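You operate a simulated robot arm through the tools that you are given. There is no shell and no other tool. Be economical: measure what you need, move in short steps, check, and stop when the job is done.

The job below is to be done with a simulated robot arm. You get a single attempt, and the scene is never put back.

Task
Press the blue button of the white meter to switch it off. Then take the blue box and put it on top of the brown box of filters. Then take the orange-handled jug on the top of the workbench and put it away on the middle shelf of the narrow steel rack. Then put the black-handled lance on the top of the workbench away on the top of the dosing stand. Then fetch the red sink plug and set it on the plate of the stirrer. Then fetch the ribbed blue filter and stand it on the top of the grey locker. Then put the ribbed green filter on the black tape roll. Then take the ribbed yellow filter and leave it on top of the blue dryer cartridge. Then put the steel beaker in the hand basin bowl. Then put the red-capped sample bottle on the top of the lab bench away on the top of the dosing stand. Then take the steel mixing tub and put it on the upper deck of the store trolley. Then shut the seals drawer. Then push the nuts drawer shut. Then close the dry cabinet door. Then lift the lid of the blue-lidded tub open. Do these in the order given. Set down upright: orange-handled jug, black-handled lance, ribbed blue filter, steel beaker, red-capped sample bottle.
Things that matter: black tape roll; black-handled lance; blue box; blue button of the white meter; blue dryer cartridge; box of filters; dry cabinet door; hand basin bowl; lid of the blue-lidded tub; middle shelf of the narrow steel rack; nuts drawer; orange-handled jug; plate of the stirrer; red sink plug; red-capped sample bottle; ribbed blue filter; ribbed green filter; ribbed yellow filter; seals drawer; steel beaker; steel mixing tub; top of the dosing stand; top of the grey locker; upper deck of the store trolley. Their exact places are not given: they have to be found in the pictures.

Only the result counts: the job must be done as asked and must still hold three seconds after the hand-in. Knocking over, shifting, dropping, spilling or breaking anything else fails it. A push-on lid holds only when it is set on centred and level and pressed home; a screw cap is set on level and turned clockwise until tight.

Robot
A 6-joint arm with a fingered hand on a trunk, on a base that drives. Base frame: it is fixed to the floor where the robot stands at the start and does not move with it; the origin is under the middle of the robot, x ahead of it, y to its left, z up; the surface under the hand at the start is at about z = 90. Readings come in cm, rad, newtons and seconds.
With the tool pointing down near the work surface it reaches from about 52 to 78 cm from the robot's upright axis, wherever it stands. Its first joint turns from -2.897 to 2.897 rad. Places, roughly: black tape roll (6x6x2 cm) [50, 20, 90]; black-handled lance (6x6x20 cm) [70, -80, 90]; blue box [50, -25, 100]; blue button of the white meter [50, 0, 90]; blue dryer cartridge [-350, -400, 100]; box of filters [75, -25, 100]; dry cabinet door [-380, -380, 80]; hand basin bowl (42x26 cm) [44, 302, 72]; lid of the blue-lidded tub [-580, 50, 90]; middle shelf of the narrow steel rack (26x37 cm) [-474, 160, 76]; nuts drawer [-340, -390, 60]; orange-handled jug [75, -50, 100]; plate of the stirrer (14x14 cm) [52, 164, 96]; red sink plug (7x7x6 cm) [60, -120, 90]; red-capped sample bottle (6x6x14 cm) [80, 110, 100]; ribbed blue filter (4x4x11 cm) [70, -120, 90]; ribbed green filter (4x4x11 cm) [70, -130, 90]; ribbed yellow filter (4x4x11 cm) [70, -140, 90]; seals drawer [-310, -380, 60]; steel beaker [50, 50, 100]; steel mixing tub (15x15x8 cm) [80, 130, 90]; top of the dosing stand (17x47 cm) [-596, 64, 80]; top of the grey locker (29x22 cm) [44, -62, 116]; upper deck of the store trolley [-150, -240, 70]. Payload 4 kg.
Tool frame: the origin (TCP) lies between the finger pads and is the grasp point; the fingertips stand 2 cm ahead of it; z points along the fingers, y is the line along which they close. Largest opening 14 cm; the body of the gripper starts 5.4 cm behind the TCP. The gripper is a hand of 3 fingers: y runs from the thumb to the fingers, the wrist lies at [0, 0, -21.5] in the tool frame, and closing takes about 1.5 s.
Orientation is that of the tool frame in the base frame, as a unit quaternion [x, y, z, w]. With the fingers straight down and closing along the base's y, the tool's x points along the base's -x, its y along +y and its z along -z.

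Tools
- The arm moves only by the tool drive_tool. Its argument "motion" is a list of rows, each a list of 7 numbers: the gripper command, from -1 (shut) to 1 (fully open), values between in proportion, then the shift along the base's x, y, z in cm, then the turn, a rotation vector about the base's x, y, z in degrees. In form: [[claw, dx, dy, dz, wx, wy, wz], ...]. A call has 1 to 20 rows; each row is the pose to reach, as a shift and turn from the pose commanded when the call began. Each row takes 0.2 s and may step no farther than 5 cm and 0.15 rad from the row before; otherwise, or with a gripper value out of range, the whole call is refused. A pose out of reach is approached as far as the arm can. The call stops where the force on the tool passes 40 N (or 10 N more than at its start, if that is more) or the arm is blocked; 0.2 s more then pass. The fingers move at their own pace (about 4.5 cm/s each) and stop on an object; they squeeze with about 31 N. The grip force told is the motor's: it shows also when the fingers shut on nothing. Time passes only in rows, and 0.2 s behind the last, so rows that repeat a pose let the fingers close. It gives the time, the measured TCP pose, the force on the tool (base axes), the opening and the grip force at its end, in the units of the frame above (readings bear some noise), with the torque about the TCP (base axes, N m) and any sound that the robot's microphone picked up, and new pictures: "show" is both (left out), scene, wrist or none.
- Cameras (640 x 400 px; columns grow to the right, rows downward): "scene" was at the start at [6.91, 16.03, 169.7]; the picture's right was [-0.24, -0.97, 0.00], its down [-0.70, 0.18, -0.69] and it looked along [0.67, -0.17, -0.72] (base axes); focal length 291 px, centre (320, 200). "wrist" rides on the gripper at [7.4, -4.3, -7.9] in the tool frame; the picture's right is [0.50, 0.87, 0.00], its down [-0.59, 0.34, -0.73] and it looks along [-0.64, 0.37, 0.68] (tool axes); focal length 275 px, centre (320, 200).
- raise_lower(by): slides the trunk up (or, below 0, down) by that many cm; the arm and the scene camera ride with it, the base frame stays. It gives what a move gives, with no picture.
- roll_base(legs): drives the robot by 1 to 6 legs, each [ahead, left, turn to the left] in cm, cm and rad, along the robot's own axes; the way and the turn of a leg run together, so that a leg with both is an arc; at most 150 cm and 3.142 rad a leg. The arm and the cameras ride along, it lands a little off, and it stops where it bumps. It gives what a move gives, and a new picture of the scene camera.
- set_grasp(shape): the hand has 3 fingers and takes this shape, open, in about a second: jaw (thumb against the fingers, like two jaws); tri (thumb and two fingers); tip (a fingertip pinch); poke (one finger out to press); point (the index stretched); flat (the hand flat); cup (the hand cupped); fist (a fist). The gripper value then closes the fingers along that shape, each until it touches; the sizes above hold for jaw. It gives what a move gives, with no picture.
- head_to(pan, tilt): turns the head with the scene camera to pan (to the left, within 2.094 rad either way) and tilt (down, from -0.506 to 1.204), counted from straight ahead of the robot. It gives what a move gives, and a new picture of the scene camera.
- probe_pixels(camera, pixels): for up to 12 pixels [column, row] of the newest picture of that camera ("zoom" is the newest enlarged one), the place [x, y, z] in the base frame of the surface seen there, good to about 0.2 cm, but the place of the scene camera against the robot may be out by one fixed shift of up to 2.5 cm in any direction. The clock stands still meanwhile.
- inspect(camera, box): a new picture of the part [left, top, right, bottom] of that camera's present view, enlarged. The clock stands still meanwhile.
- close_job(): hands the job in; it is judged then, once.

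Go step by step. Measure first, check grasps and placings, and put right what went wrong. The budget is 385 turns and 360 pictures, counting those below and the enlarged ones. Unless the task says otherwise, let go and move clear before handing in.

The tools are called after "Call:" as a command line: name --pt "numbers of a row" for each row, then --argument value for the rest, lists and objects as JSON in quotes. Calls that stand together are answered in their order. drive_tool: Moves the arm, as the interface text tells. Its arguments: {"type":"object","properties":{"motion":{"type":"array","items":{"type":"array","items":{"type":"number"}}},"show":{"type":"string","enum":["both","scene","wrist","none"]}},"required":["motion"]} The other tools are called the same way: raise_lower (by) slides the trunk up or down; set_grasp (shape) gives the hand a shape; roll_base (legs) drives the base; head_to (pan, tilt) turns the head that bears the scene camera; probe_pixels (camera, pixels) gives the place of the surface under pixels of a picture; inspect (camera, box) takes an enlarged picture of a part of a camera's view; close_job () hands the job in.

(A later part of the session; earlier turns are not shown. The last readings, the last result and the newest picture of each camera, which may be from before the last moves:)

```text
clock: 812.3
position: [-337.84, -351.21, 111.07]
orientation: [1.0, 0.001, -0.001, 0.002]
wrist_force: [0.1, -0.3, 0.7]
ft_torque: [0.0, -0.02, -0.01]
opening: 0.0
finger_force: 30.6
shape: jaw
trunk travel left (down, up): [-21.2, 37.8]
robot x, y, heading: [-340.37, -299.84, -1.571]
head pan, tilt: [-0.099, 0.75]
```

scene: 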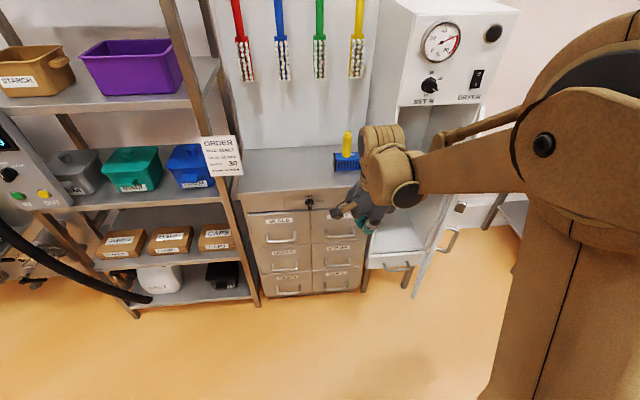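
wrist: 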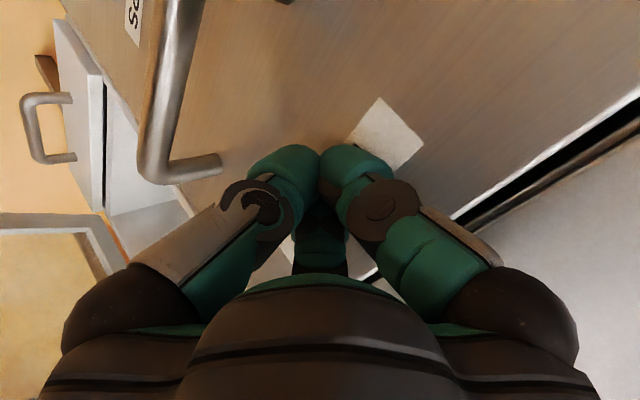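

Both drawers are shut. Now inspect the dry cabinet door: move right 45, back 25.

Call:
roll_base --legs '[[-25, 0, 0], [0, -25, 0]]'

Call:
drive_tool --pt "-1 4 0 2 0 0 0" --pt "-1 8 0 4 0 0 0" --pt "-1 12 0 6 0 0 0" --pt "-1 16 0 8 0 0 0" --pt "-1 20 0 10 0 0 0" --show "scene"

```text
clock: 815.6
position: [-363.33, -325.85, 111.01]
orientation: [1.0, 0.002, -0.001, 0.002]
wrist_force: [-0.1, 0.4, 0.7]
ft_torque: [0.02, -0.01, 0.0]
opening: 0.02
finger_force: 31.2
shape: jaw
trunk travel left (down, up): [-21.2, 37.8]
robot x, y, heading: [-365.84, -274.32, -1.571]
head pan, tilt: [-0.099, 0.75]
```

scene: 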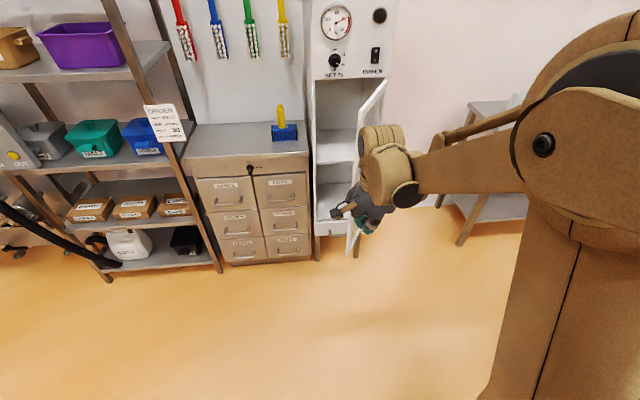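

```text
clock: 816.8
position: [-342.88, -325.63, 121.01]
orientation: [1.0, 0.002, -0.002, 0.003]
wrist_force: [0.3, 0.3, -0.1]
ft_torque: [0.0, 0.04, 0.0]
opening: 0.0
finger_force: 30.6
shape: jaw
trunk travel left (down, up): [-21.2, 37.8]
robot x, y, heading: [-365.6, -273.98, -1.573]
head pan, tilt: [-0.099, 0.75]
```

scene: 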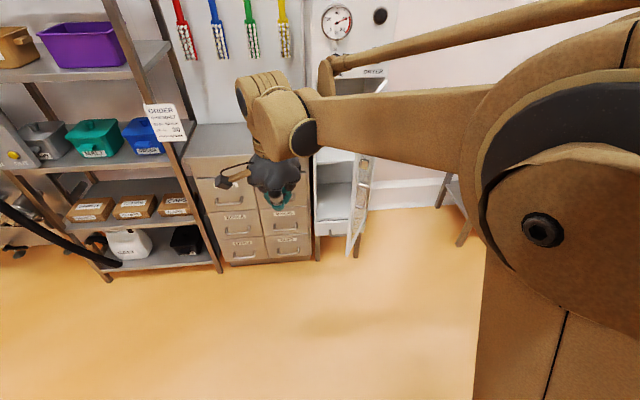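

Call:
drive_tool --pt "-1 -4.5 0 0 0 0 0" --pt "-1 -9 0 0 0 0 0" --pt "-1 -13.5 0 0 0 0 0" --pt "-1 -18 0 0 0 0 0" --pt "-1 -22.5 0 0 0 0 0" --pt "-1 -27 0 0 0 0 0" --pt "-1 -31.5 0 0 0 0 0" --pt "-1 -36 0 1 0 0 0" --pt "-1 -40.5 0 2 0 0 0" --pt "-1 -45 0 3 0 0 0" --pt "-1 -49 0 4 0 0 0" --show "none"

Call:
inspect --camera "scene" --box '[260, 20, 480, 280]'

```text
clock: 819.2
position: [-392.19, -325.59, 125.1]
orientation: [1.0, 0.002, -0.001, 0.002]
wrist_force: [-0.4, 0.6, 0.0]
ft_torque: [0.0, 0.0, -0.02]
opening: 0.0
finger_force: 31.1
shape: jaw
trunk travel left (down, up): [-21.2, 37.8]
robot x, y, heading: [-365.28, -274.28, -1.569]
head pan, tilt: [-0.099, 0.75]
```

```text
1.54 times, centred on (370, 150) of scene
```

zoom: 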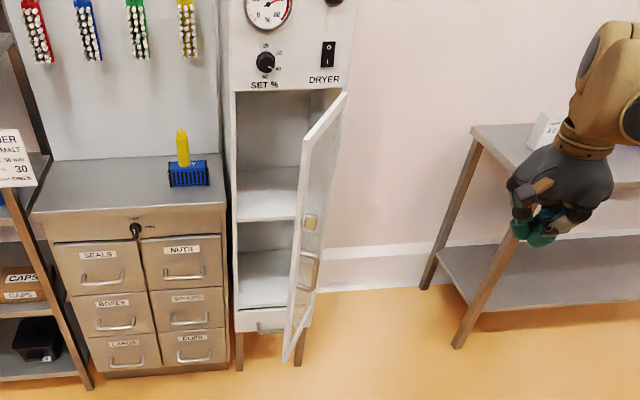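

Door hinged on the right, open toward me. Probe its corners.

Call:
probe_pixels --camera "zoom" --pixels '[[306, 145], [290, 345], [340, 102], [300, 230], [310, 222], [312, 285], [238, 95], [335, 92], [290, 300], [325, 180], [240, 315], [303, 140]]'

```text
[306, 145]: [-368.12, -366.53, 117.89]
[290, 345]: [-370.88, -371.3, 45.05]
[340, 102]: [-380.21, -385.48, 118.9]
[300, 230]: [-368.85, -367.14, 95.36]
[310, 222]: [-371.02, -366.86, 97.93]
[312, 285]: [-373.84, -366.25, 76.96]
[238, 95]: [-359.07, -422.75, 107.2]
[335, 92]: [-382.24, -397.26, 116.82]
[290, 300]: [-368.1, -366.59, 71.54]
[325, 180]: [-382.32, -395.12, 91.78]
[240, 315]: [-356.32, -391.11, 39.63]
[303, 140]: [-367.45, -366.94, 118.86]
```

Door: hinge ≈(−382,−390), free edge ≈(−367.3,−365.5), open ~59°, handle z 77–98 on its outer face. I'll push its outer face with tilted closed fingers at z≈106 along an arc. Drive ahead 26 and tilt.

Call:
roll_base --legs '[[26, 0, 0]]'

Call:
drive_tool --pt "-1 1 0 0 -7.5 0 0" --pt "-1 3 0 -1 -15 0 0" --pt "-1 5 0 -3 -22.5 0 0" --pt "-1 7 -2 -6 -30 0 0" --pt "-1 9 -4 -9 -37.5 0 0" --pt "-1 11 -6 -13 -45 0 0" --pt "-1 13 -9 -16 -45 0 0" --pt "-1 13 -12 -19 -45 0 0" --pt "-1 13 -12 -19 -45 0 0" --show "both"

```text
clock: 821.0
position: [-392.16, -350.76, 125.0]
orientation: [1.0, 0.001, -0.001, 0.003]
wrist_force: [-0.1, -1.5, -0.1]
ft_torque: [0.02, -0.01, 0.03]
opening: 0.0
finger_force: 30.6
shape: jaw
trunk travel left (down, up): [-21.2, 37.8]
robot x, y, heading: [-365.55, -299.24, -1.577]
head pan, tilt: [-0.099, 0.75]
```

scene: 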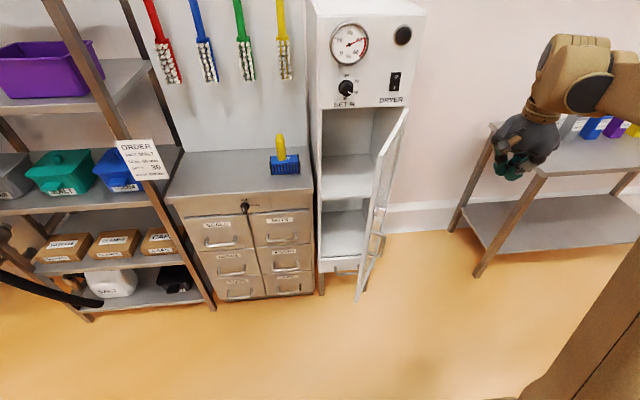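

```text
clock: 823.0
position: [-379.35, -362.53, 106.29]
orientation: [0.923, 0.0, -0.002, 0.386]
wrist_force: [-0.3, 0.4, 0.7]
ft_torque: [0.01, 0.01, -0.02]
opening: 0.0
finger_force: 31.2
shape: jaw
trunk travel left (down, up): [-21.2, 37.8]
robot x, y, heading: [-365.92, -299.09, -1.577]
head pan, tilt: [-0.099, 0.75]
```

scene: 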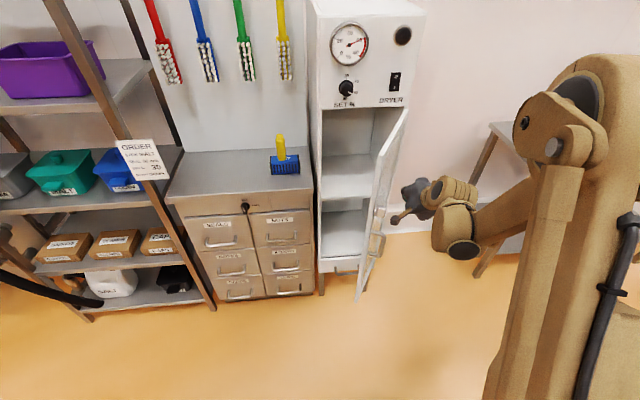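
wrist: 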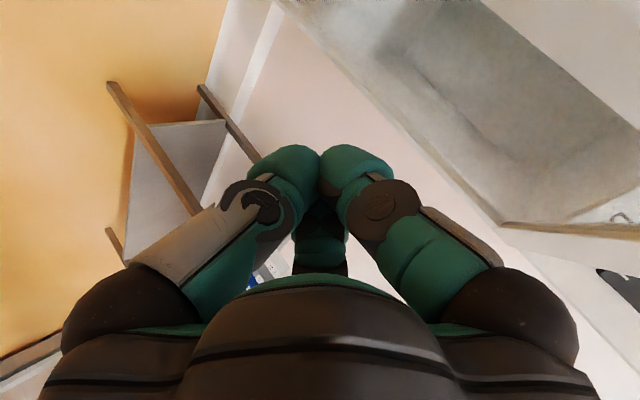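

Push along the arc, first part.

Call:
drive_tool --pt "-1 1.85 -3.5 0 0 0 0" --pt "-1 3.35 -6.3 0 0 0 0" --pt "-1 6.5 -6.3 0 0 0 0" --pt "-1 9.35 -7.5 0 0 0 0" --pt "-1 11.55 -9.1 0 0 0 0" --pt "-1 13.85 -11.3 0 0 0 0" --pt "-1 15.75 -13.4 0 0 0 0" --pt "-1 17.35 -16 0 0 0 0" --show "both"

```text
clock: 824.8
position: [-361.62, -378.69, 105.98]
orientation: [0.923, 0.0, -0.002, 0.384]
wrist_force: [0.2, -0.3, -0.7]
ft_torque: [0.04, -0.03, -0.01]
opening: 0.0
finger_force: 30.7
shape: jaw
trunk travel left (down, up): [-21.2, 37.8]
robot x, y, heading: [-365.84, -299.42, -1.575]
head pan, tilt: [-0.099, 0.75]
```

scene: 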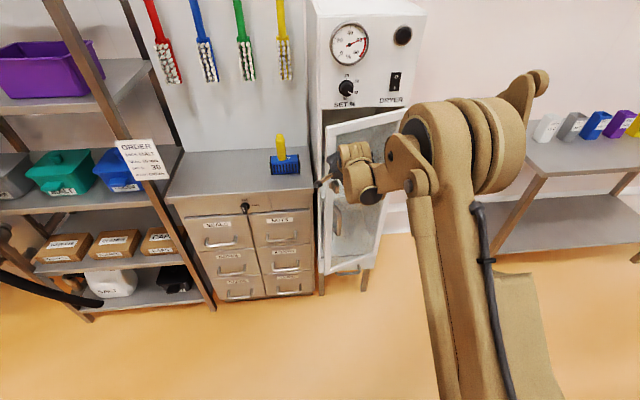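
wrist: 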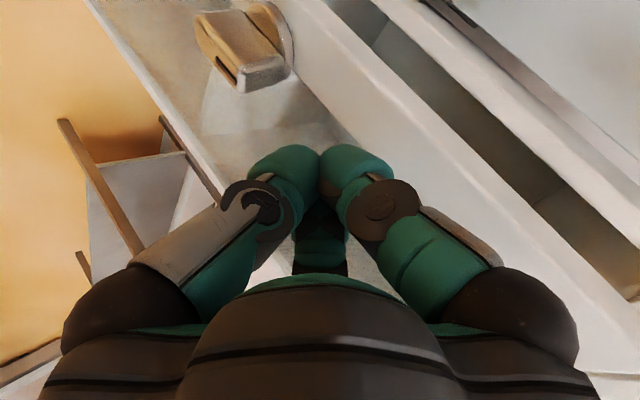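

Door follows. Finish the arc to the closed position.

Call:
drive_tool --pt "-1 1 -2.5 0 0 0 0" --pt "-1 1.8 -5 0 0 0 0" --pt "-1 2.2 -7 0 0 0 0" --pt "-1 2.4 -8.5 0 0 0 0" --pt "-1 2.4 -9.5 0 0 0 0" --pt "-1 2.4 -10.3 0 0 0 0" --pt "-1 2.4 -11 0 0 0 0" --pt "-1 2.4 -11.6 0 0 0 0" --pt "-1 2.4 -12.2 0 0 0 0" --show "both"

```text
clock: 825.9
position: [-359.58, -386.75, 105.95]
orientation: [0.924, 0.001, -0.002, 0.382]
wrist_force: [-1.1, 20.5, 3.4]
ft_torque: [0.1, 0.03, -0.01]
opening: 0.0
finger_force: 30.9
shape: jaw
trunk travel left (down, up): [-21.2, 37.8]
robot x, y, heading: [-365.91, -299.1, -1.572]
head pan, tilt: [-0.099, 0.75]
stopped in row 5: the force on the tool passed its limit at 47 N (the readings are from after the stop); the commanded pose is now the measured one
```

scene: 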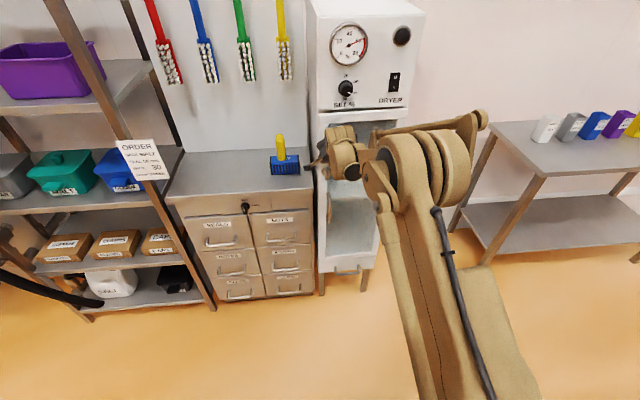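
wrist: 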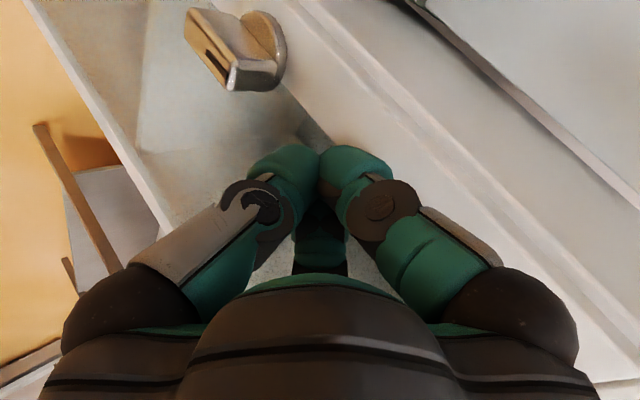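

Stopped at 47 N. Back away and inspect the door's gap and latch.

Call:
drive_tool --pt "-1 0 4 0 0 0 0" --pt "-1 0 8 0 0 0 0" --pt "-1 0 12 0 0 0 0" --pt "-1 0 16 0 0 0 0" --pt "-1 0 19 0 0 0 0" --pt "-1 -4 20 1 0 0 0" --pt "-1 -8.5 20 2 0 0 0" --pt "-1 -13 20 3 0 0 0" --pt "-1 -17.5 20 4 0 0 0" --pt "-1 -22 20 5 0 0 0" --pt "-1 -26.5 20 6 0 0 0" --show "scene"

Call:
inspect --camera "scene" --box '[290, 60, 430, 300]'

```text
clock: 828.3
position: [-385.7, -367.01, 111.91]
orientation: [0.925, 0.001, -0.002, 0.381]
wrist_force: [-1.0, 0.2, 0.1]
ft_torque: [0.02, -0.01, -0.01]
opening: 0.0
finger_force: 31.0
shape: jaw
trunk travel left (down, up): [-21.2, 37.8]
robot x, y, heading: [-365.45, -299.04, -1.571]
head pan, tilt: [-0.099, 0.75]
```

scene: 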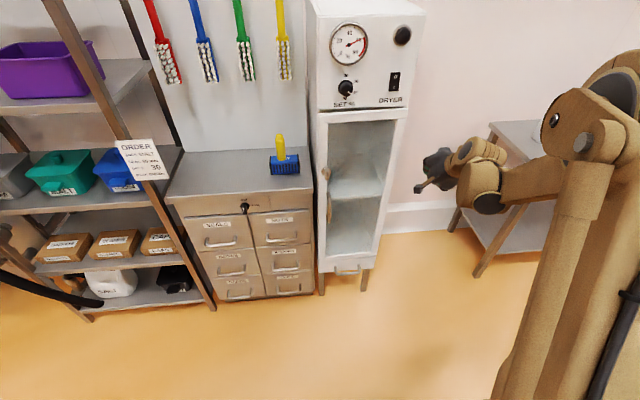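

```text
1.67 times, centred on (360, 180) of scene
```

zoom: 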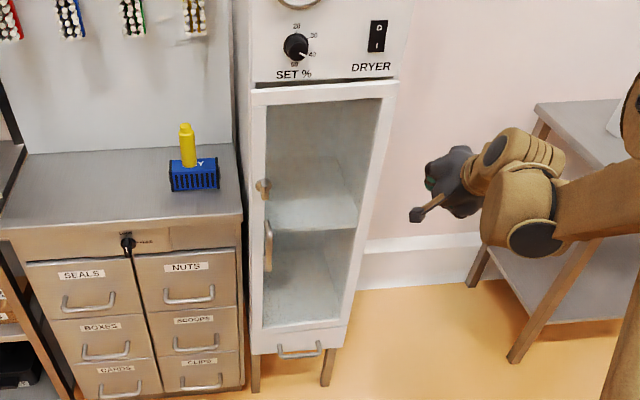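

Call:
probe_pixels --camera "zoom" --pixels '[[258, 150], [258, 280], [380, 95], [360, 200], [300, 75], [262, 187], [300, 330], [390, 90], [254, 100]]'

Call:
inspect --camera "scene" --box '[305, 140, 355, 220]'

```text
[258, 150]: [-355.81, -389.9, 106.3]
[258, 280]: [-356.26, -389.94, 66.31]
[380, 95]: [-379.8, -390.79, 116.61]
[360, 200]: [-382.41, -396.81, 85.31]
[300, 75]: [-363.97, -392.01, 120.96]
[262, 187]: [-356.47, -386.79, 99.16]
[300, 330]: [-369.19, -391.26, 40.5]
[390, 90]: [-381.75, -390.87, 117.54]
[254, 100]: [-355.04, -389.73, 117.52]
```

```text
5.00 times, centred on (330, 180) of scene
```

zoom: 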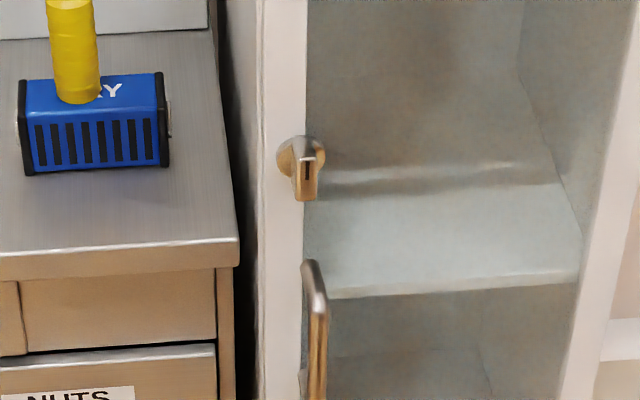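

Free edge reads ~0.9 cm prouder than the hinge side, so it may be slightly ajar. I'll push again, nearer the free edge.

Call:
drive_tool --pt "-1 4.5 0 -1 0 0 0" --pt "-1 9 0 -2 0 0 0" --pt "-1 13.5 0 -3 0 0 0" --pt "-1 18 0 -4 0 0 0" --pt "-1 22.5 0 -5 0 0 0" --pt "-1 27 0 -6 0 0 0" --pt "-1 28 -4.5 -6 0 0 0" --pt "-1 28 -9 -6 0 0 0" --pt "-1 28 -13.5 -6 0 0 0" --pt "-1 28 -17 -6 0 0 0" --pt "-1 28 -19 -6 0 0 0" --pt "-1 28 -20.2 -6 0 0 0" --pt "-1 28 -21 -6 0 0 0" --pt "-1 28 -21.8 -6 0 0 0" --pt "-1 28 -22.5 -6 0 0 0" --show "none"

```text
clock: 831.0
position: [-357.91, -386.91, 105.78]
orientation: [0.925, 0.001, -0.001, 0.379]
wrist_force: [-1.2, 18.7, 3.1]
ft_torque: [0.08, 0.02, 0.04]
opening: 0.01
finger_force: 30.9
shape: jaw
trunk travel left (down, up): [-21.2, 37.8]
robot x, y, heading: [-365.57, -299.14, -1.576]
head pan, tilt: [-0.099, 0.75]
stopped in row 13: the force on the tool passed its limit at 46 N (the readings are from after the stop); the commanded pose is now the measured one
```

Same stop position. Back off and probe several points along the door's top and bottom rails to check its angle.

Call:
drive_tool --pt "-1 0 4.5 0 0 0 0" --pt "-1 0 9 0 0 0 0" --pt "-1 0 13.5 0 0 0 0" --pt "-1 0 18 0 0 0 0" --pt "-1 -4 20 1 0 0 0" --pt "-1 -8.5 20 2 0 0 0" --pt "-1 -13 20 3 0 0 0" --pt "-1 -17.5 20 4 0 0 0" --pt "-1 -22 20 5 0 0 0" --pt "-1 -26.5 20 6 0 0 0" --show "scene"

Call:
inspect --camera "scene" --box '[305, 95, 415, 285]'

```text
clock: 833.2
position: [-384.64, -367.6, 111.46]
orientation: [0.926, 0.0, -0.002, 0.379]
wrist_force: [-0.2, 0.6, 0.0]
ft_torque: [-0.01, 0.01, 0.04]
opening: 0.02
finger_force: 31.1
shape: jaw
trunk travel left (down, up): [-21.2, 37.8]
robot x, y, heading: [-365.73, -299.33, -1.574]
head pan, tilt: [-0.099, 0.75]
```

scene: 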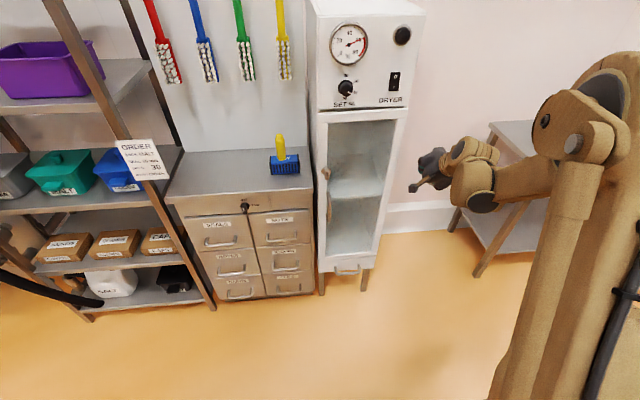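

```text
2.11 times, centred on (360, 190) of scene
```

zoom: 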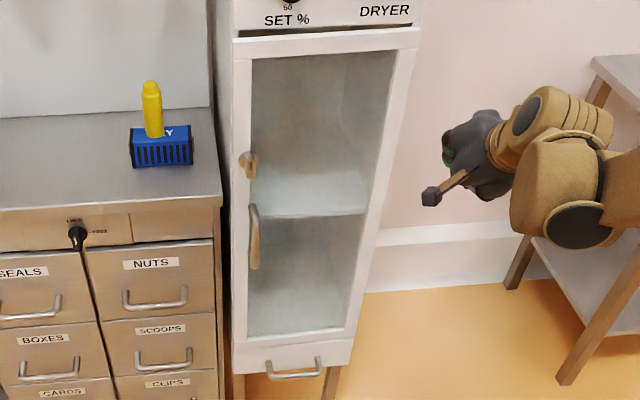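

Call:
probe_pixels --camera "zoom" --pixels '[[250, 48], [300, 43], [350, 38], [400, 33], [250, 340], [290, 338], [330, 335], [260, 360], [300, 357], [340, 350], [280, 20], [380, 15]]'

```text
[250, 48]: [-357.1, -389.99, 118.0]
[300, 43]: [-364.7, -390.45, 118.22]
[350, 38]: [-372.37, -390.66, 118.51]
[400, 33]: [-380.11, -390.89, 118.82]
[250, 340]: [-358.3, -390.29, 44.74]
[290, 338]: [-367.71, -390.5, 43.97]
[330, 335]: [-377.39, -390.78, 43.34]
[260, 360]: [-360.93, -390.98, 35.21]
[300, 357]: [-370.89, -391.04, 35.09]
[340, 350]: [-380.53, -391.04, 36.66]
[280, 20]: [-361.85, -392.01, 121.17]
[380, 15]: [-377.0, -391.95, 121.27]
```

The door sits ~2° short of flush, stopping rigidly. I'll try one firmer, quicker push low on the free edge side (below the handle).

Call:
raise_lower --by -20

Call:
drive_tool --pt "-1 4.5 0 -2 0 0 0" --pt "-1 9 0 -4 0 0 0" --pt "-1 13.5 0 -6 0 0 0" --pt "-1 18 0 -8 0 0 0" --pt "-1 22.5 0 -10 0 0 0" --pt "-1 26.5 0 -12 0 0 0" --pt "-1 26.5 -1 -16 0 0 0" --pt "-1 26.5 -1.5 -19 0 0 0" --pt "-1 26.5 -1.5 -19 0 0 0" --show "both"

```text
clock: 835.4
position: [-384.47, -367.72, 91.58]
orientation: [0.926, 0.001, -0.002, 0.378]
wrist_force: [0.2, -0.3, 0.7]
ft_torque: [-0.02, 0.0, 0.01]
opening: 0.0
finger_force: 31.5
shape: jaw
trunk travel left (down, up): [-1.2, 57.8]
robot x, y, heading: [-365.62, -299.22, -1.571]
head pan, tilt: [-0.099, 0.75]
```

```text
clock: 837.4
position: [-358.16, -368.99, 72.66]
orientation: [0.926, 0.001, -0.002, 0.378]
wrist_force: [0.9, -0.3, -0.2]
ft_torque: [0.03, 0.0, -0.02]
opening: 0.01
finger_force: 30.9
shape: jaw
trunk travel left (down, up): [-1.2, 57.8]
robot x, y, heading: [-365.48, -299.3, -1.578]
head pan, tilt: [-0.099, 0.75]
```

scene: 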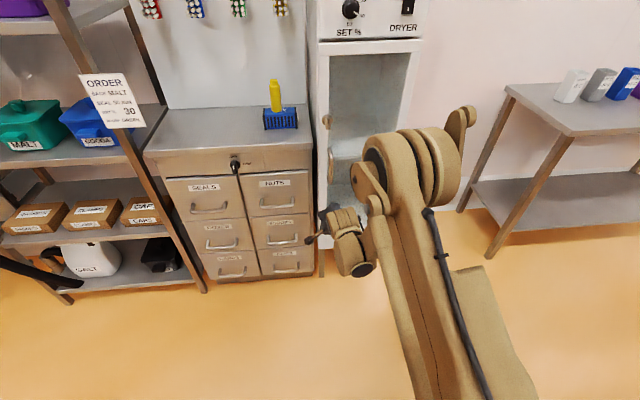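
wrist: 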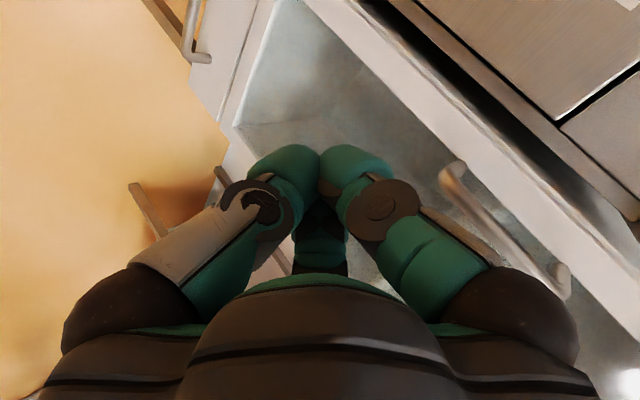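

Call:
drive_tool --pt "-1 1.2 -2.5 0 0 0 0" --pt "-1 1.2 -6.5 0 0 0 0" --pt "-1 1.2 -10.5 0 0 0 0" --pt "-1 1.2 -14.5 0 0 0 0" --pt "-1 1.2 -18.5 0 0 0 0" --pt "-1 1.2 -22 0 0 0 0" --show "wrist"

```text
clock: 838.4
position: [-356.16, -383.37, 72.49]
orientation: [0.927, 0.001, 0.0, 0.374]
wrist_force: [7.7, 9.9, -0.7]
ft_torque: [-0.21, 0.16, -0.19]
opening: 0.0
finger_force: 31.0
shape: jaw
trunk travel left (down, up): [-1.2, 57.8]
robot x, y, heading: [-365.24, -299.14, -1.572]
head pan, tilt: [-0.099, 0.75]
stopped in row 5: the force on the tool passed its limit at 77 N (the readings are from after the stop); the commanded pose is now the measured one
```

wrist: 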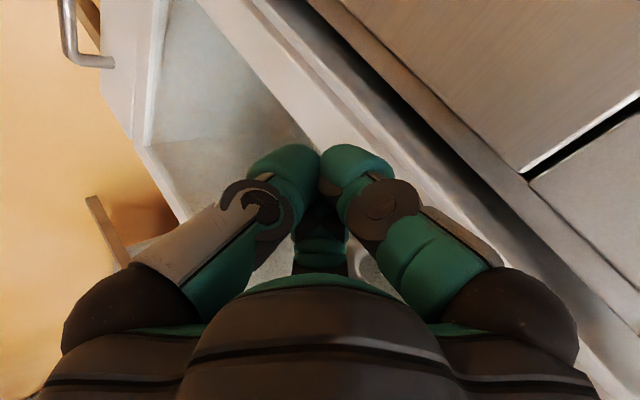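

Call:
drive_tool --pt "-1 0 4.5 0 0 0 0" --pt "-1 0 9 0 0 0 0" --pt "-1 0 13.5 1 0 0 0" --pt "-1 -3 16 2 0 0 0" --pt "-1 -7 18 4 0 0 0" --pt "-1 -11 19 6 0 0 0" --pt "-1 -15.5 19 8 0 0 0" --pt "-1 -20 19 10 0 0 0" --pt "-1 -24 19 12 0 0 0" --pt "-1 -28 19 14 0 0 0" --show "scene"

Call:
inspect --camera "scene" --box '[290, 20, 440, 260]'

```text
clock: 840.6
position: [-384.28, -364.41, 86.69]
orientation: [0.927, 0.001, -0.001, 0.374]
wrist_force: [-0.1, -0.5, 0.5]
ft_torque: [-0.02, 0.01, 0.0]
opening: 0.0
finger_force: 31.2
shape: jaw
trunk travel left (down, up): [-1.2, 57.8]
robot x, y, heading: [-365.58, -299.33, -1.572]
head pan, tilt: [-0.099, 0.75]
```

scene: 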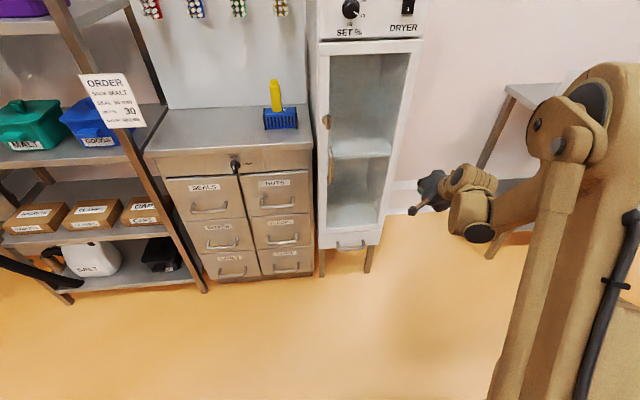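

```text
1.67 times, centred on (365, 140) of scene
```

zoom: 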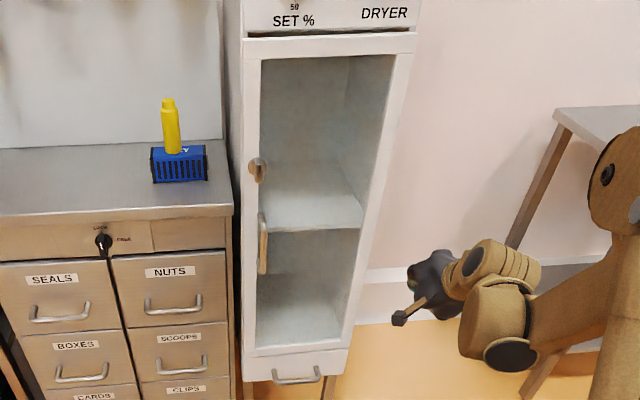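

Call:
probe_pixels --camera "zoom" --pixels '[[260, 48], [310, 46], [360, 43], [405, 40], [258, 348], [300, 350], [340, 348], [252, 120], [252, 300], [270, 370], [330, 365], [300, 20]]'

Call:
inspect --camera "scene" --box '[310, 95, 350, 155]'

```text
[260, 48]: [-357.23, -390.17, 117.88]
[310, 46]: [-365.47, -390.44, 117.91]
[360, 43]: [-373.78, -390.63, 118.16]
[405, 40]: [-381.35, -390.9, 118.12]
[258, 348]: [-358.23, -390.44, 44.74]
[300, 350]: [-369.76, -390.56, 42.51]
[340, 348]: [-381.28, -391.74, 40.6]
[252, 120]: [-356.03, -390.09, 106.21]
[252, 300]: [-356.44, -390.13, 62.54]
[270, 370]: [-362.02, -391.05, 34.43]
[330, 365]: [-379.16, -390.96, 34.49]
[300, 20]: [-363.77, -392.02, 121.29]
```

```text
6.67 times, centred on (330, 125) of scene
```

zoom: 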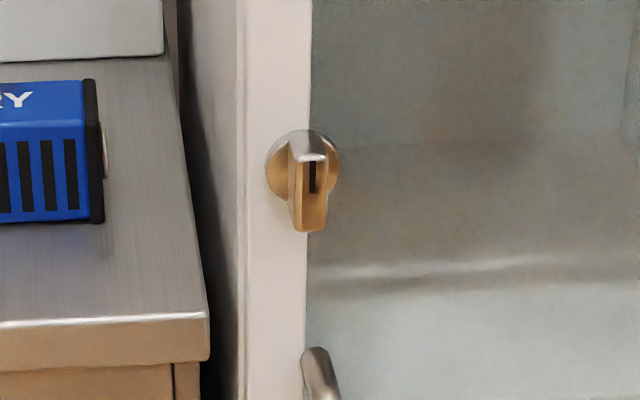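

The angle shrank a bit (≈1.7°). One more firm push of the same kind.

Call:
drive_tool --pt "-1 4.5 0 -2 0 0 0" --pt "-1 9 0 -4 0 0 0" --pt "-1 13.5 0 -6 0 0 0" --pt "-1 18 0 -8 0 0 0" --pt "-1 22.5 0 -10 0 0 0" --pt "-1 26 0 -12 0 0 0" --pt "-1 27.5 -4.5 -13 0 0 0" --pt "-1 27.5 -9.4 -13 0 0 0" --pt "-1 27.5 -14.3 -13 0 0 0" --pt "-1 27.5 -19.2 -13 0 0 0" --pt "-1 27.5 -24 -13 0 0 0" --pt "-1 27.5 -28 -13 0 0 0" --show "none"

Call:
drive_tool --pt "-1 0 4.5 0 0 0 0" --pt "-1 0 9 0 0 0 0" --pt "-1 0 13.5 1 0 0 0" --pt "-1 -3 16 2 0 0 0" --pt "-1 -7 18 4 0 0 0" --pt "-1 -11 19 6 0 0 0" --pt "-1 -15.5 19 8 0 0 0" --pt "-1 -20 19 10 0 0 0" --pt "-1 -24 19 12 0 0 0" --pt "-1 -28 19 14 0 0 0" --show "scene"

Call:
probe_pixels --camera "scene" --pixels '[[332, 48], [350, 47], [370, 46], [390, 45], [410, 43], [327, 80], [327, 200], [335, 233], [365, 231]]'

```text
clock: 842.9
position: [-355.95, -383.6, 73.47]
orientation: [0.929, 0.004, 0.003, 0.37]
wrist_force: [11.0, 10.2, 1.4]
ft_torque: [-0.34, 0.35, -0.25]
opening: 0.01
finger_force: 30.2
shape: jaw
trunk travel left (down, up): [-1.2, 57.8]
robot x, y, heading: [-365.67, -298.93, -1.574]
head pan, tilt: [-0.099, 0.75]
stopped in row 11: the force on the tool passed its limit at 110 N (the readings are from after the stop); the commanded pose is now the measured one
```

```text
clock: 845.1
position: [-384.31, -364.73, 86.92]
orientation: [0.929, 0.002, 0.002, 0.369]
wrist_force: [0.5, -0.1, 0.1]
ft_torque: [0.01, 0.0, -0.02]
opening: 0.0
finger_force: 31.1
shape: jaw
trunk travel left (down, up): [-1.2, 57.8]
robot x, y, heading: [-365.74, -299.23, -1.569]
head pan, tilt: [-0.099, 0.75]
```

scene: 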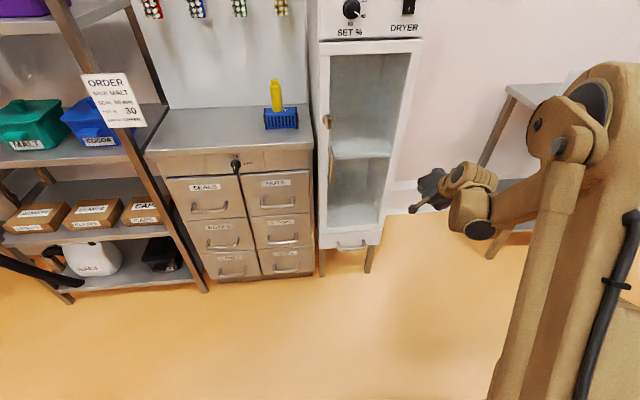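

```text
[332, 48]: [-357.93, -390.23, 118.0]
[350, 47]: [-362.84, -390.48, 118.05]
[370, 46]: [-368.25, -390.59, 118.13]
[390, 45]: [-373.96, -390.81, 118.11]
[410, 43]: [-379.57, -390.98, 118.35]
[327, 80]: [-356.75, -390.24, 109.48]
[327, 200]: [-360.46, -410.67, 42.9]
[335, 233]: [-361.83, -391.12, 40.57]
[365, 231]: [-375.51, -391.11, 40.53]
```

The door is rigidly at its stop (~2°), bottom rail flush; I take it as shut. Now the blue lid: raise the trunk, straighten the hand, and head for the dosing stand; look at the direct corridor at x≈−250.

Call:
raise_lower --by 28

Call:
drive_tool --pt "-1 3 1 0 7.5 0 0" --pt "-1 6 2 0 15 0 0" --pt "-1 9 3 0 22.5 0 0" --pt "-1 12 4 0 30 0 0" --pt "-1 15 6 0 37.5 0 0" --pt "-1 18 8 1 43.5 0 0" --pt "-1 18 12 2 43.5 0 0" --show "none"

Call:
roll_base --legs '[[-14, 0, 0], [0, 112, 0], [0, 0, 3.14]]'

Call:
head_to --pan 0.0 --tilt 0.45

```text
clock: 847.9
position: [-384.28, -364.95, 114.87]
orientation: [0.929, 0.001, 0.002, 0.37]
wrist_force: [0.1, 0.9, 0.3]
ft_torque: [-0.06, -0.04, 0.0]
opening: 0.0
finger_force: 31.1
shape: jaw
trunk travel left (down, up): [-29.2, 29.8]
robot x, y, heading: [-365.55, -298.96, -1.566]
head pan, tilt: [-0.099, 0.75]
```

```text
clock: 849.5
position: [-366.1, -352.49, 117.03]
orientation: [1.0, 0.001, 0.003, -0.001]
wrist_force: [0.5, 0.4, 0.6]
ft_torque: [-0.02, 0.02, 0.03]
opening: 0.0
finger_force: 30.8
shape: jaw
trunk travel left (down, up): [-29.2, 29.8]
robot x, y, heading: [-365.61, -299.14, -1.572]
head pan, tilt: [-0.099, 0.75]
```

```text
clock: 863.7
position: [-252.92, -232.13, 116.85]
orientation: [-0.018, 1.0, 0.0, -0.003]
wrist_force: [-0.4, -0.6, 0.4]
ft_torque: [0.0, 0.01, 0.0]
opening: 0.0
finger_force: 31.1
shape: jaw
trunk travel left (down, up): [-29.2, 29.8]
robot x, y, heading: [-251.88, -285.79, 1.607]
head pan, tilt: [-0.099, 0.75]
```

scene: 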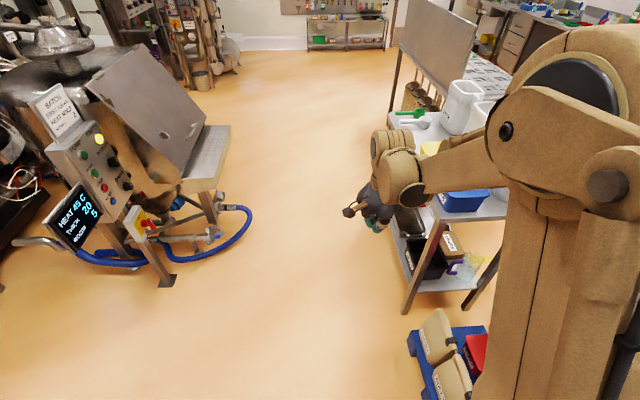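

```text
clock: 864.5
position: [-253.01, -232.23, 116.84]
orientation: [-0.017, 1.0, -0.001, -0.002]
wrist_force: [0.2, 0.4, 0.6]
ft_torque: [0.0, 0.0, 0.01]
opening: 0.0
finger_force: 30.8
shape: jaw
trunk travel left (down, up): [-29.2, 29.8]
robot x, y, heading: [-251.51, -285.82, 1.607]
head pan, tilt: [0.0, 0.45]
```

scene: 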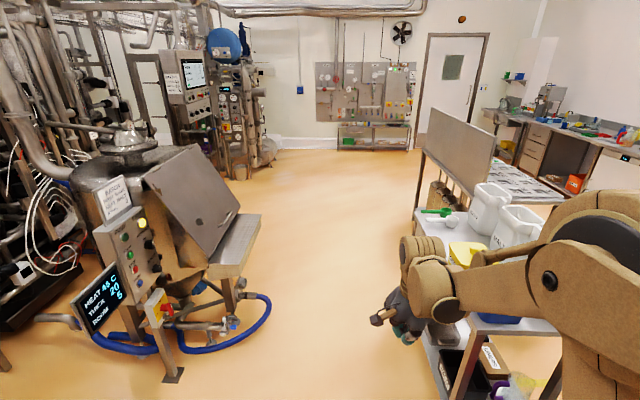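

A clear corridor runs straight to the aisle. Probe both sides.

Call:
probe_pixels --camera "scene" --pixels '[[268, 310], [255, 225], [240, 290], [430, 320], [420, 210], [425, 170], [165, 150], [245, 130], [440, 380]]'

```text
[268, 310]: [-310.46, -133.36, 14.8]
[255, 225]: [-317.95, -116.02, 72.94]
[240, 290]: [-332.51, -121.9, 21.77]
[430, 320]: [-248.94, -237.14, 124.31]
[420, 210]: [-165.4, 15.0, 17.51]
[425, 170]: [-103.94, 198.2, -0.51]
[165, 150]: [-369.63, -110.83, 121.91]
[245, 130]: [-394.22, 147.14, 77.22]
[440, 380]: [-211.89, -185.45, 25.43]
```

Call:
roll_base --legs '[[121, 0, 0], [121, 0, 0], [121, 0, 0], [0, 0, 1.535], [110, 0, 0]]'

```text
clock: 890.8
position: [-419.17, 86.31, 116.79]
orientation: [-0.68, 0.734, -0.002, -0.001]
wrist_force: [-0.1, -0.4, -0.9]
ft_torque: [0.0, 0.0, 0.01]
opening: 0.02
finger_force: 31.3
shape: jaw
trunk travel left (down, up): [-29.2, 29.8]
robot x, y, heading: [-366.09, 81.77, 3.066]
head pan, tilt: [0.0, 0.45]
```

scene: 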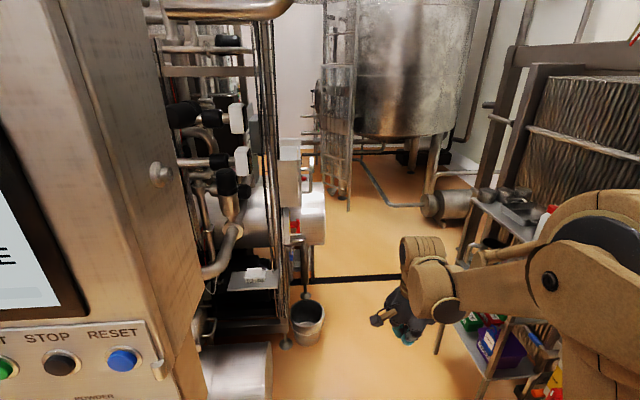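

Call:
roll_base --legs '[[0, 0, 0.075], [95, -29, 0], [128, 0, 0], [0, -19, 0], [0, 0, 1.57]]'

Call:
head_to --pan 0.0 --tilt 0.8

```text
clock: 907.4
position: [-584.89, 78.59, 116.77]
orientation: [1.0, 0.011, 0.003, -0.002]
wrist_force: [-0.2, -0.7, 0.0]
ft_torque: [-0.02, -0.02, -0.01]
opening: 0.03
finger_force: 31.0
shape: jaw
trunk travel left (down, up): [-29.2, 29.8]
robot x, y, heading: [-585.13, 132.54, -1.549]
head pan, tilt: [0.0, 0.45]
```

scene: 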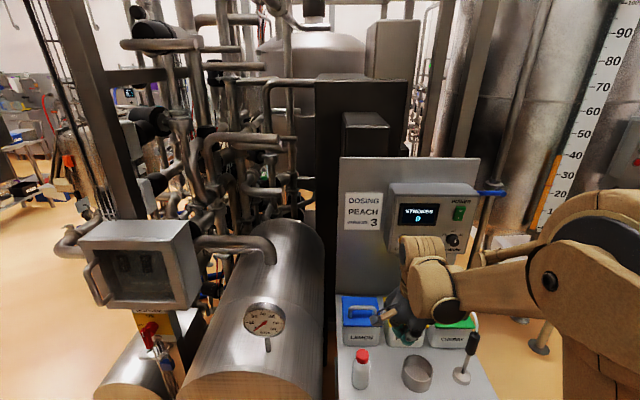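

```text
clock: 908.2
position: [-584.85, 78.66, 116.76]
orientation: [1.0, 0.011, 0.003, -0.001]
wrist_force: [0.4, 0.4, 1.2]
ft_torque: [0.02, 0.02, -0.01]
opening: 0.0
finger_force: 31.1
shape: jaw
trunk travel left (down, up): [-29.2, 29.8]
robot x, y, heading: [-585.64, 131.87, -1.547]
head pan, tilt: [0.0, 0.799]
```

scene: 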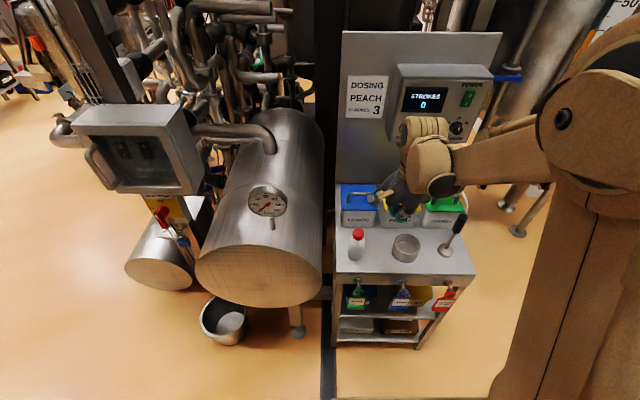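

Good. Everything stands on the stand. Zoom and probe the blue lid.

Call:
inspect --camera "scene" --box '[325, 165, 425, 250]'

Call:
probe_pixels --camera "scene" --pixels '[[343, 190], [372, 187], [375, 207], [344, 209], [358, 195], [348, 196], [370, 194], [358, 222], [345, 186], [360, 186], [358, 205]]'

```text
4.71 times, centred on (375, 208) of scene
```

zoom: 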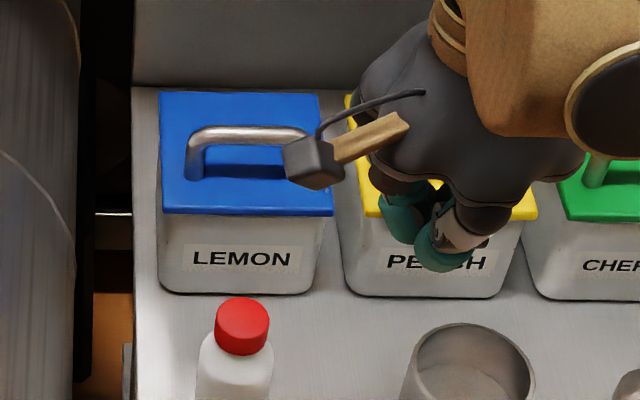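

```text
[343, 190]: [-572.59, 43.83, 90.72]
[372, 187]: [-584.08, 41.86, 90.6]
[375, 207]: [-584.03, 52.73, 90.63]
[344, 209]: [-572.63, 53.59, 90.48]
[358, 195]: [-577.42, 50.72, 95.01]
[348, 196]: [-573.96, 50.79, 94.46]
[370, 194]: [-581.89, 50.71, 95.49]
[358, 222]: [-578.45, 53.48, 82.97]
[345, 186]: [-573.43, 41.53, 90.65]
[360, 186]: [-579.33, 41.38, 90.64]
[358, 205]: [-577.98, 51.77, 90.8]
```

Lid: hinge at the back (y≈42.5, z≈91.2); handle bar along x at (−577.2, y≈51.8, z≈95.3), radius from hinge ≈10.2. I'll pinch the bar with a vertical hand and swing up in an arc, pitching the hand as it opens. Move the robot ahead 7 and left 7.

Call:
roll_base --legs '[[7, 7, -0.02]]'

Call:
probe_pixels --camera "scene" --pixels '[[330, 150], [345, 165], [300, 200], [380, 130], [390, 145], [370, 170]]'

Call:
drive_tool --pt "-0.1 0.3 -4 0 0 0 0" --pt "-0.1 0.5 -8 0 0 0 0" --pt "-0.1 0.7 -12 0 0 0 0" --pt "-0.1 0.9 -16 -2 0 0 0" --pt "-0.1 0.9 -19 -4 0 0 0" --pt "-0.1 0.9 -19 -6 0 0 0" --pt "-0.1 0.9 -19 -6 0 0 0" --show "both"

```text
clock: 909.4
position: [-578.93, 71.71, 116.85]
orientation: [1.0, 0.001, 0.002, -0.002]
wrist_force: [-0.5, -0.6, 0.6]
ft_torque: [0.06, -0.01, -0.04]
opening: 0.03
finger_force: 31.1
shape: jaw
trunk travel left (down, up): [-29.2, 29.8]
robot x, y, heading: [-578.31, 125.14, -1.576]
head pan, tilt: [0.0, 0.799]
```

scene: 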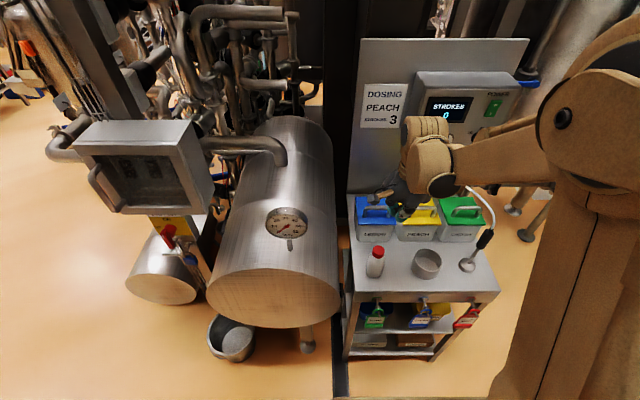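

```text
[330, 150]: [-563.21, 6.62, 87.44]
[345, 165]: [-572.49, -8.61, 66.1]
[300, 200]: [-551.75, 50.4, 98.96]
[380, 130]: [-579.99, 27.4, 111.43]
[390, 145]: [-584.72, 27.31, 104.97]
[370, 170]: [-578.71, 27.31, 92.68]
```

```text
clock: 911.0
position: [-577.8, 52.76, 110.7]
orientation: [1.0, 0.002, 0.003, -0.001]
wrist_force: [-0.3, 0.4, 0.5]
ft_torque: [0.02, 0.03, 0.04]
opening: 6.27
finger_force: 0.1
shape: jaw
trunk travel left (down, up): [-29.2, 29.8]
robot x, y, heading: [-578.58, 125.36, -1.568]
head pan, tilt: [0.0, 0.799]
```

scene: 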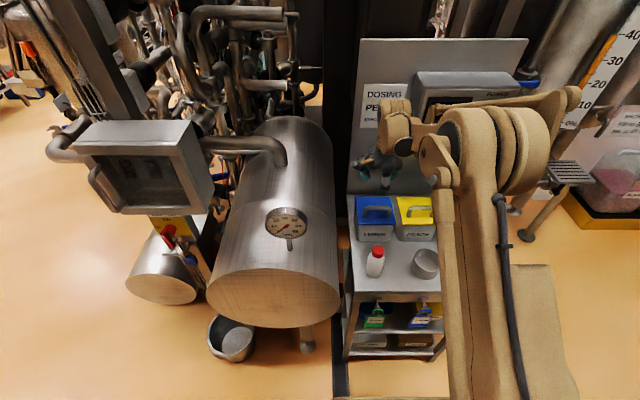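
wrist: 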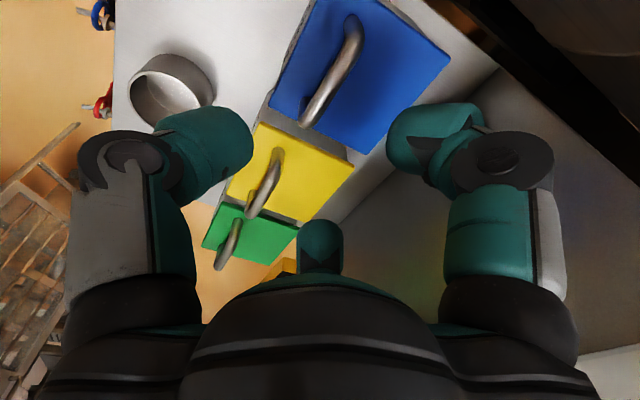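

The back panel is at y≈28, so there's room for a vertical-hand arc all the way. Measure the handle bar with the wrist camera.

Call:
probe_pixels --camera "wrist" --pixels '[[352, 20], [350, 45], [335, 80], [315, 112], [305, 125], [270, 105], [385, 150], [450, 60], [318, 0], [330, 60], [400, 100]]'

```text
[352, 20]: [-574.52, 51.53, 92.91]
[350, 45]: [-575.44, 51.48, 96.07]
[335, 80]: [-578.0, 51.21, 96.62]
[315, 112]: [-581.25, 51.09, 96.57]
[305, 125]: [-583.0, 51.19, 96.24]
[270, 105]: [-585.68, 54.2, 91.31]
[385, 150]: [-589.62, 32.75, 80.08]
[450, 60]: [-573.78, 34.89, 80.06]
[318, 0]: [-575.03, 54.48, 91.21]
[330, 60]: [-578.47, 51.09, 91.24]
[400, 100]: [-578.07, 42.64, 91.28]
```

Bar centre ≈(−579,51.2), z≈96. Descend around it and close.

Call:
drive_tool --pt "-0.1 -1.2 -1.4 -4 0 0 0" --pt "-0.1 -1.2 -1.4 -8 0 0 0" --pt "-0.1 -1.2 -1.4 -11.5 0 0 0" --pt "-0.1 -1.2 -1.4 -13.8 0 0 0" --pt "-0.1 -1.2 -1.4 -13.8 0 0 0" --pt "-0.5 -1.2 -1.4 -13.8 0 0 0" --pt "-1 -1.2 -1.4 -13.8 0 0 0" --pt "-1 -1.2 -1.4 -13.8 0 0 0" --pt "-1 -1.2 -1.4 -13.8 0 0 0" --pt "-1 -1.2 -1.4 -13.8 0 0 0" --show "both"

```text
clock: 913.1
position: [-579.21, 51.48, 97.04]
orientation: [1.0, 0.001, 0.002, -0.001]
wrist_force: [-0.5, -16.9, 10.3]
ft_torque: [-0.3, 0.03, 0.01]
opening: 2.59
finger_force: 31.3
shape: jaw
trunk travel left (down, up): [-29.2, 29.8]
robot x, y, heading: [-578.84, 125.48, -1.575]
head pan, tilt: [0.0, 0.799]
```

scene: 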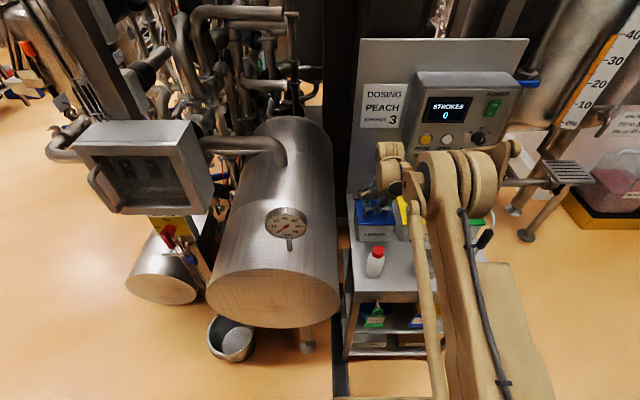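

Call:
inspect --camera "wrist" --box '[100, 0, 540, 300]'

```text
refused: no pictures are left
```

Pictures are used up, so I'll continue by readings. The arc's end lies beyond reach from here, so release, rise, drive 12 cm closer and regrip at the same measured pose.

Call:
drive_tool --pt "-0.7 0 0 0 0 0 0" --pt "-0.3 0 0 0 0 0 0" --pt "-0.1 0 0 0 0 0 0" --pt "-0.1 0 0 0 0 0 0" --pt "-0.1 0 0 2 0 0 0" --pt "-0.1 0 0 6 0 0 0" --pt "-0.1 0 0 10 0 0 0" --pt "-0.1 0 0 14 0 0 0" --show "none"

Call:
roll_base --legs '[[12, 0, 0]]'

```text
clock: 915.0
position: [-579.13, 51.38, 111.08]
orientation: [1.0, 0.001, 0.002, -0.001]
wrist_force: [0.0, 1.0, 0.3]
ft_torque: [-0.02, 0.01, -0.03]
opening: 6.27
finger_force: 0.0
shape: jaw
trunk travel left (down, up): [-29.2, 29.8]
robot x, y, heading: [-578.36, 125.43, -1.575]
head pan, tilt: [0.0, 0.799]
no pictures are left
```

```text
clock: 916.2
position: [-579.38, 38.86, 110.81]
orientation: [1.0, -0.001, 0.002, -0.002]
wrist_force: [0.3, -0.4, 0.2]
ft_torque: [0.01, -0.03, -0.01]
opening: 6.29
finger_force: 0.2
shape: jaw
trunk travel left (down, up): [-29.2, 29.8]
robot x, y, heading: [-578.43, 112.98, -1.58]
head pan, tilt: [0.0, 0.799]
```

Regrip: move to y≈51.0, descend to z≈96.4, close.

Call:
drive_tool --pt "-0.1 0.2 4 0 0 0 0" --pt "-0.1 0.2 8 0 0 0 0" --pt "-0.1 0.2 12.2 0 0 0 0" --pt "-0.1 0.2 12.2 -4 0 0 0" --pt "-0.1 0.2 12.2 -8 0 0 0" --pt "-0.1 0.2 12.2 -12 0 0 0" --pt "-0.1 0.2 12.2 -14.5 0 0 0" --pt "-0.1 0.2 12.2 -14.5 0 0 0" --show "none"

```text
clock: 918.0
position: [-579.07, 51.41, 96.61]
orientation: [1.0, -0.001, 0.003, -0.001]
wrist_force: [0.6, -1.0, -0.2]
ft_torque: [-0.04, 0.0, 0.01]
opening: 6.3
finger_force: 0.0
shape: jaw
trunk travel left (down, up): [-29.2, 29.8]
robot x, y, heading: [-578.26, 112.73, -1.575]
head pan, tilt: [0.0, 0.799]
no pictures are left
```

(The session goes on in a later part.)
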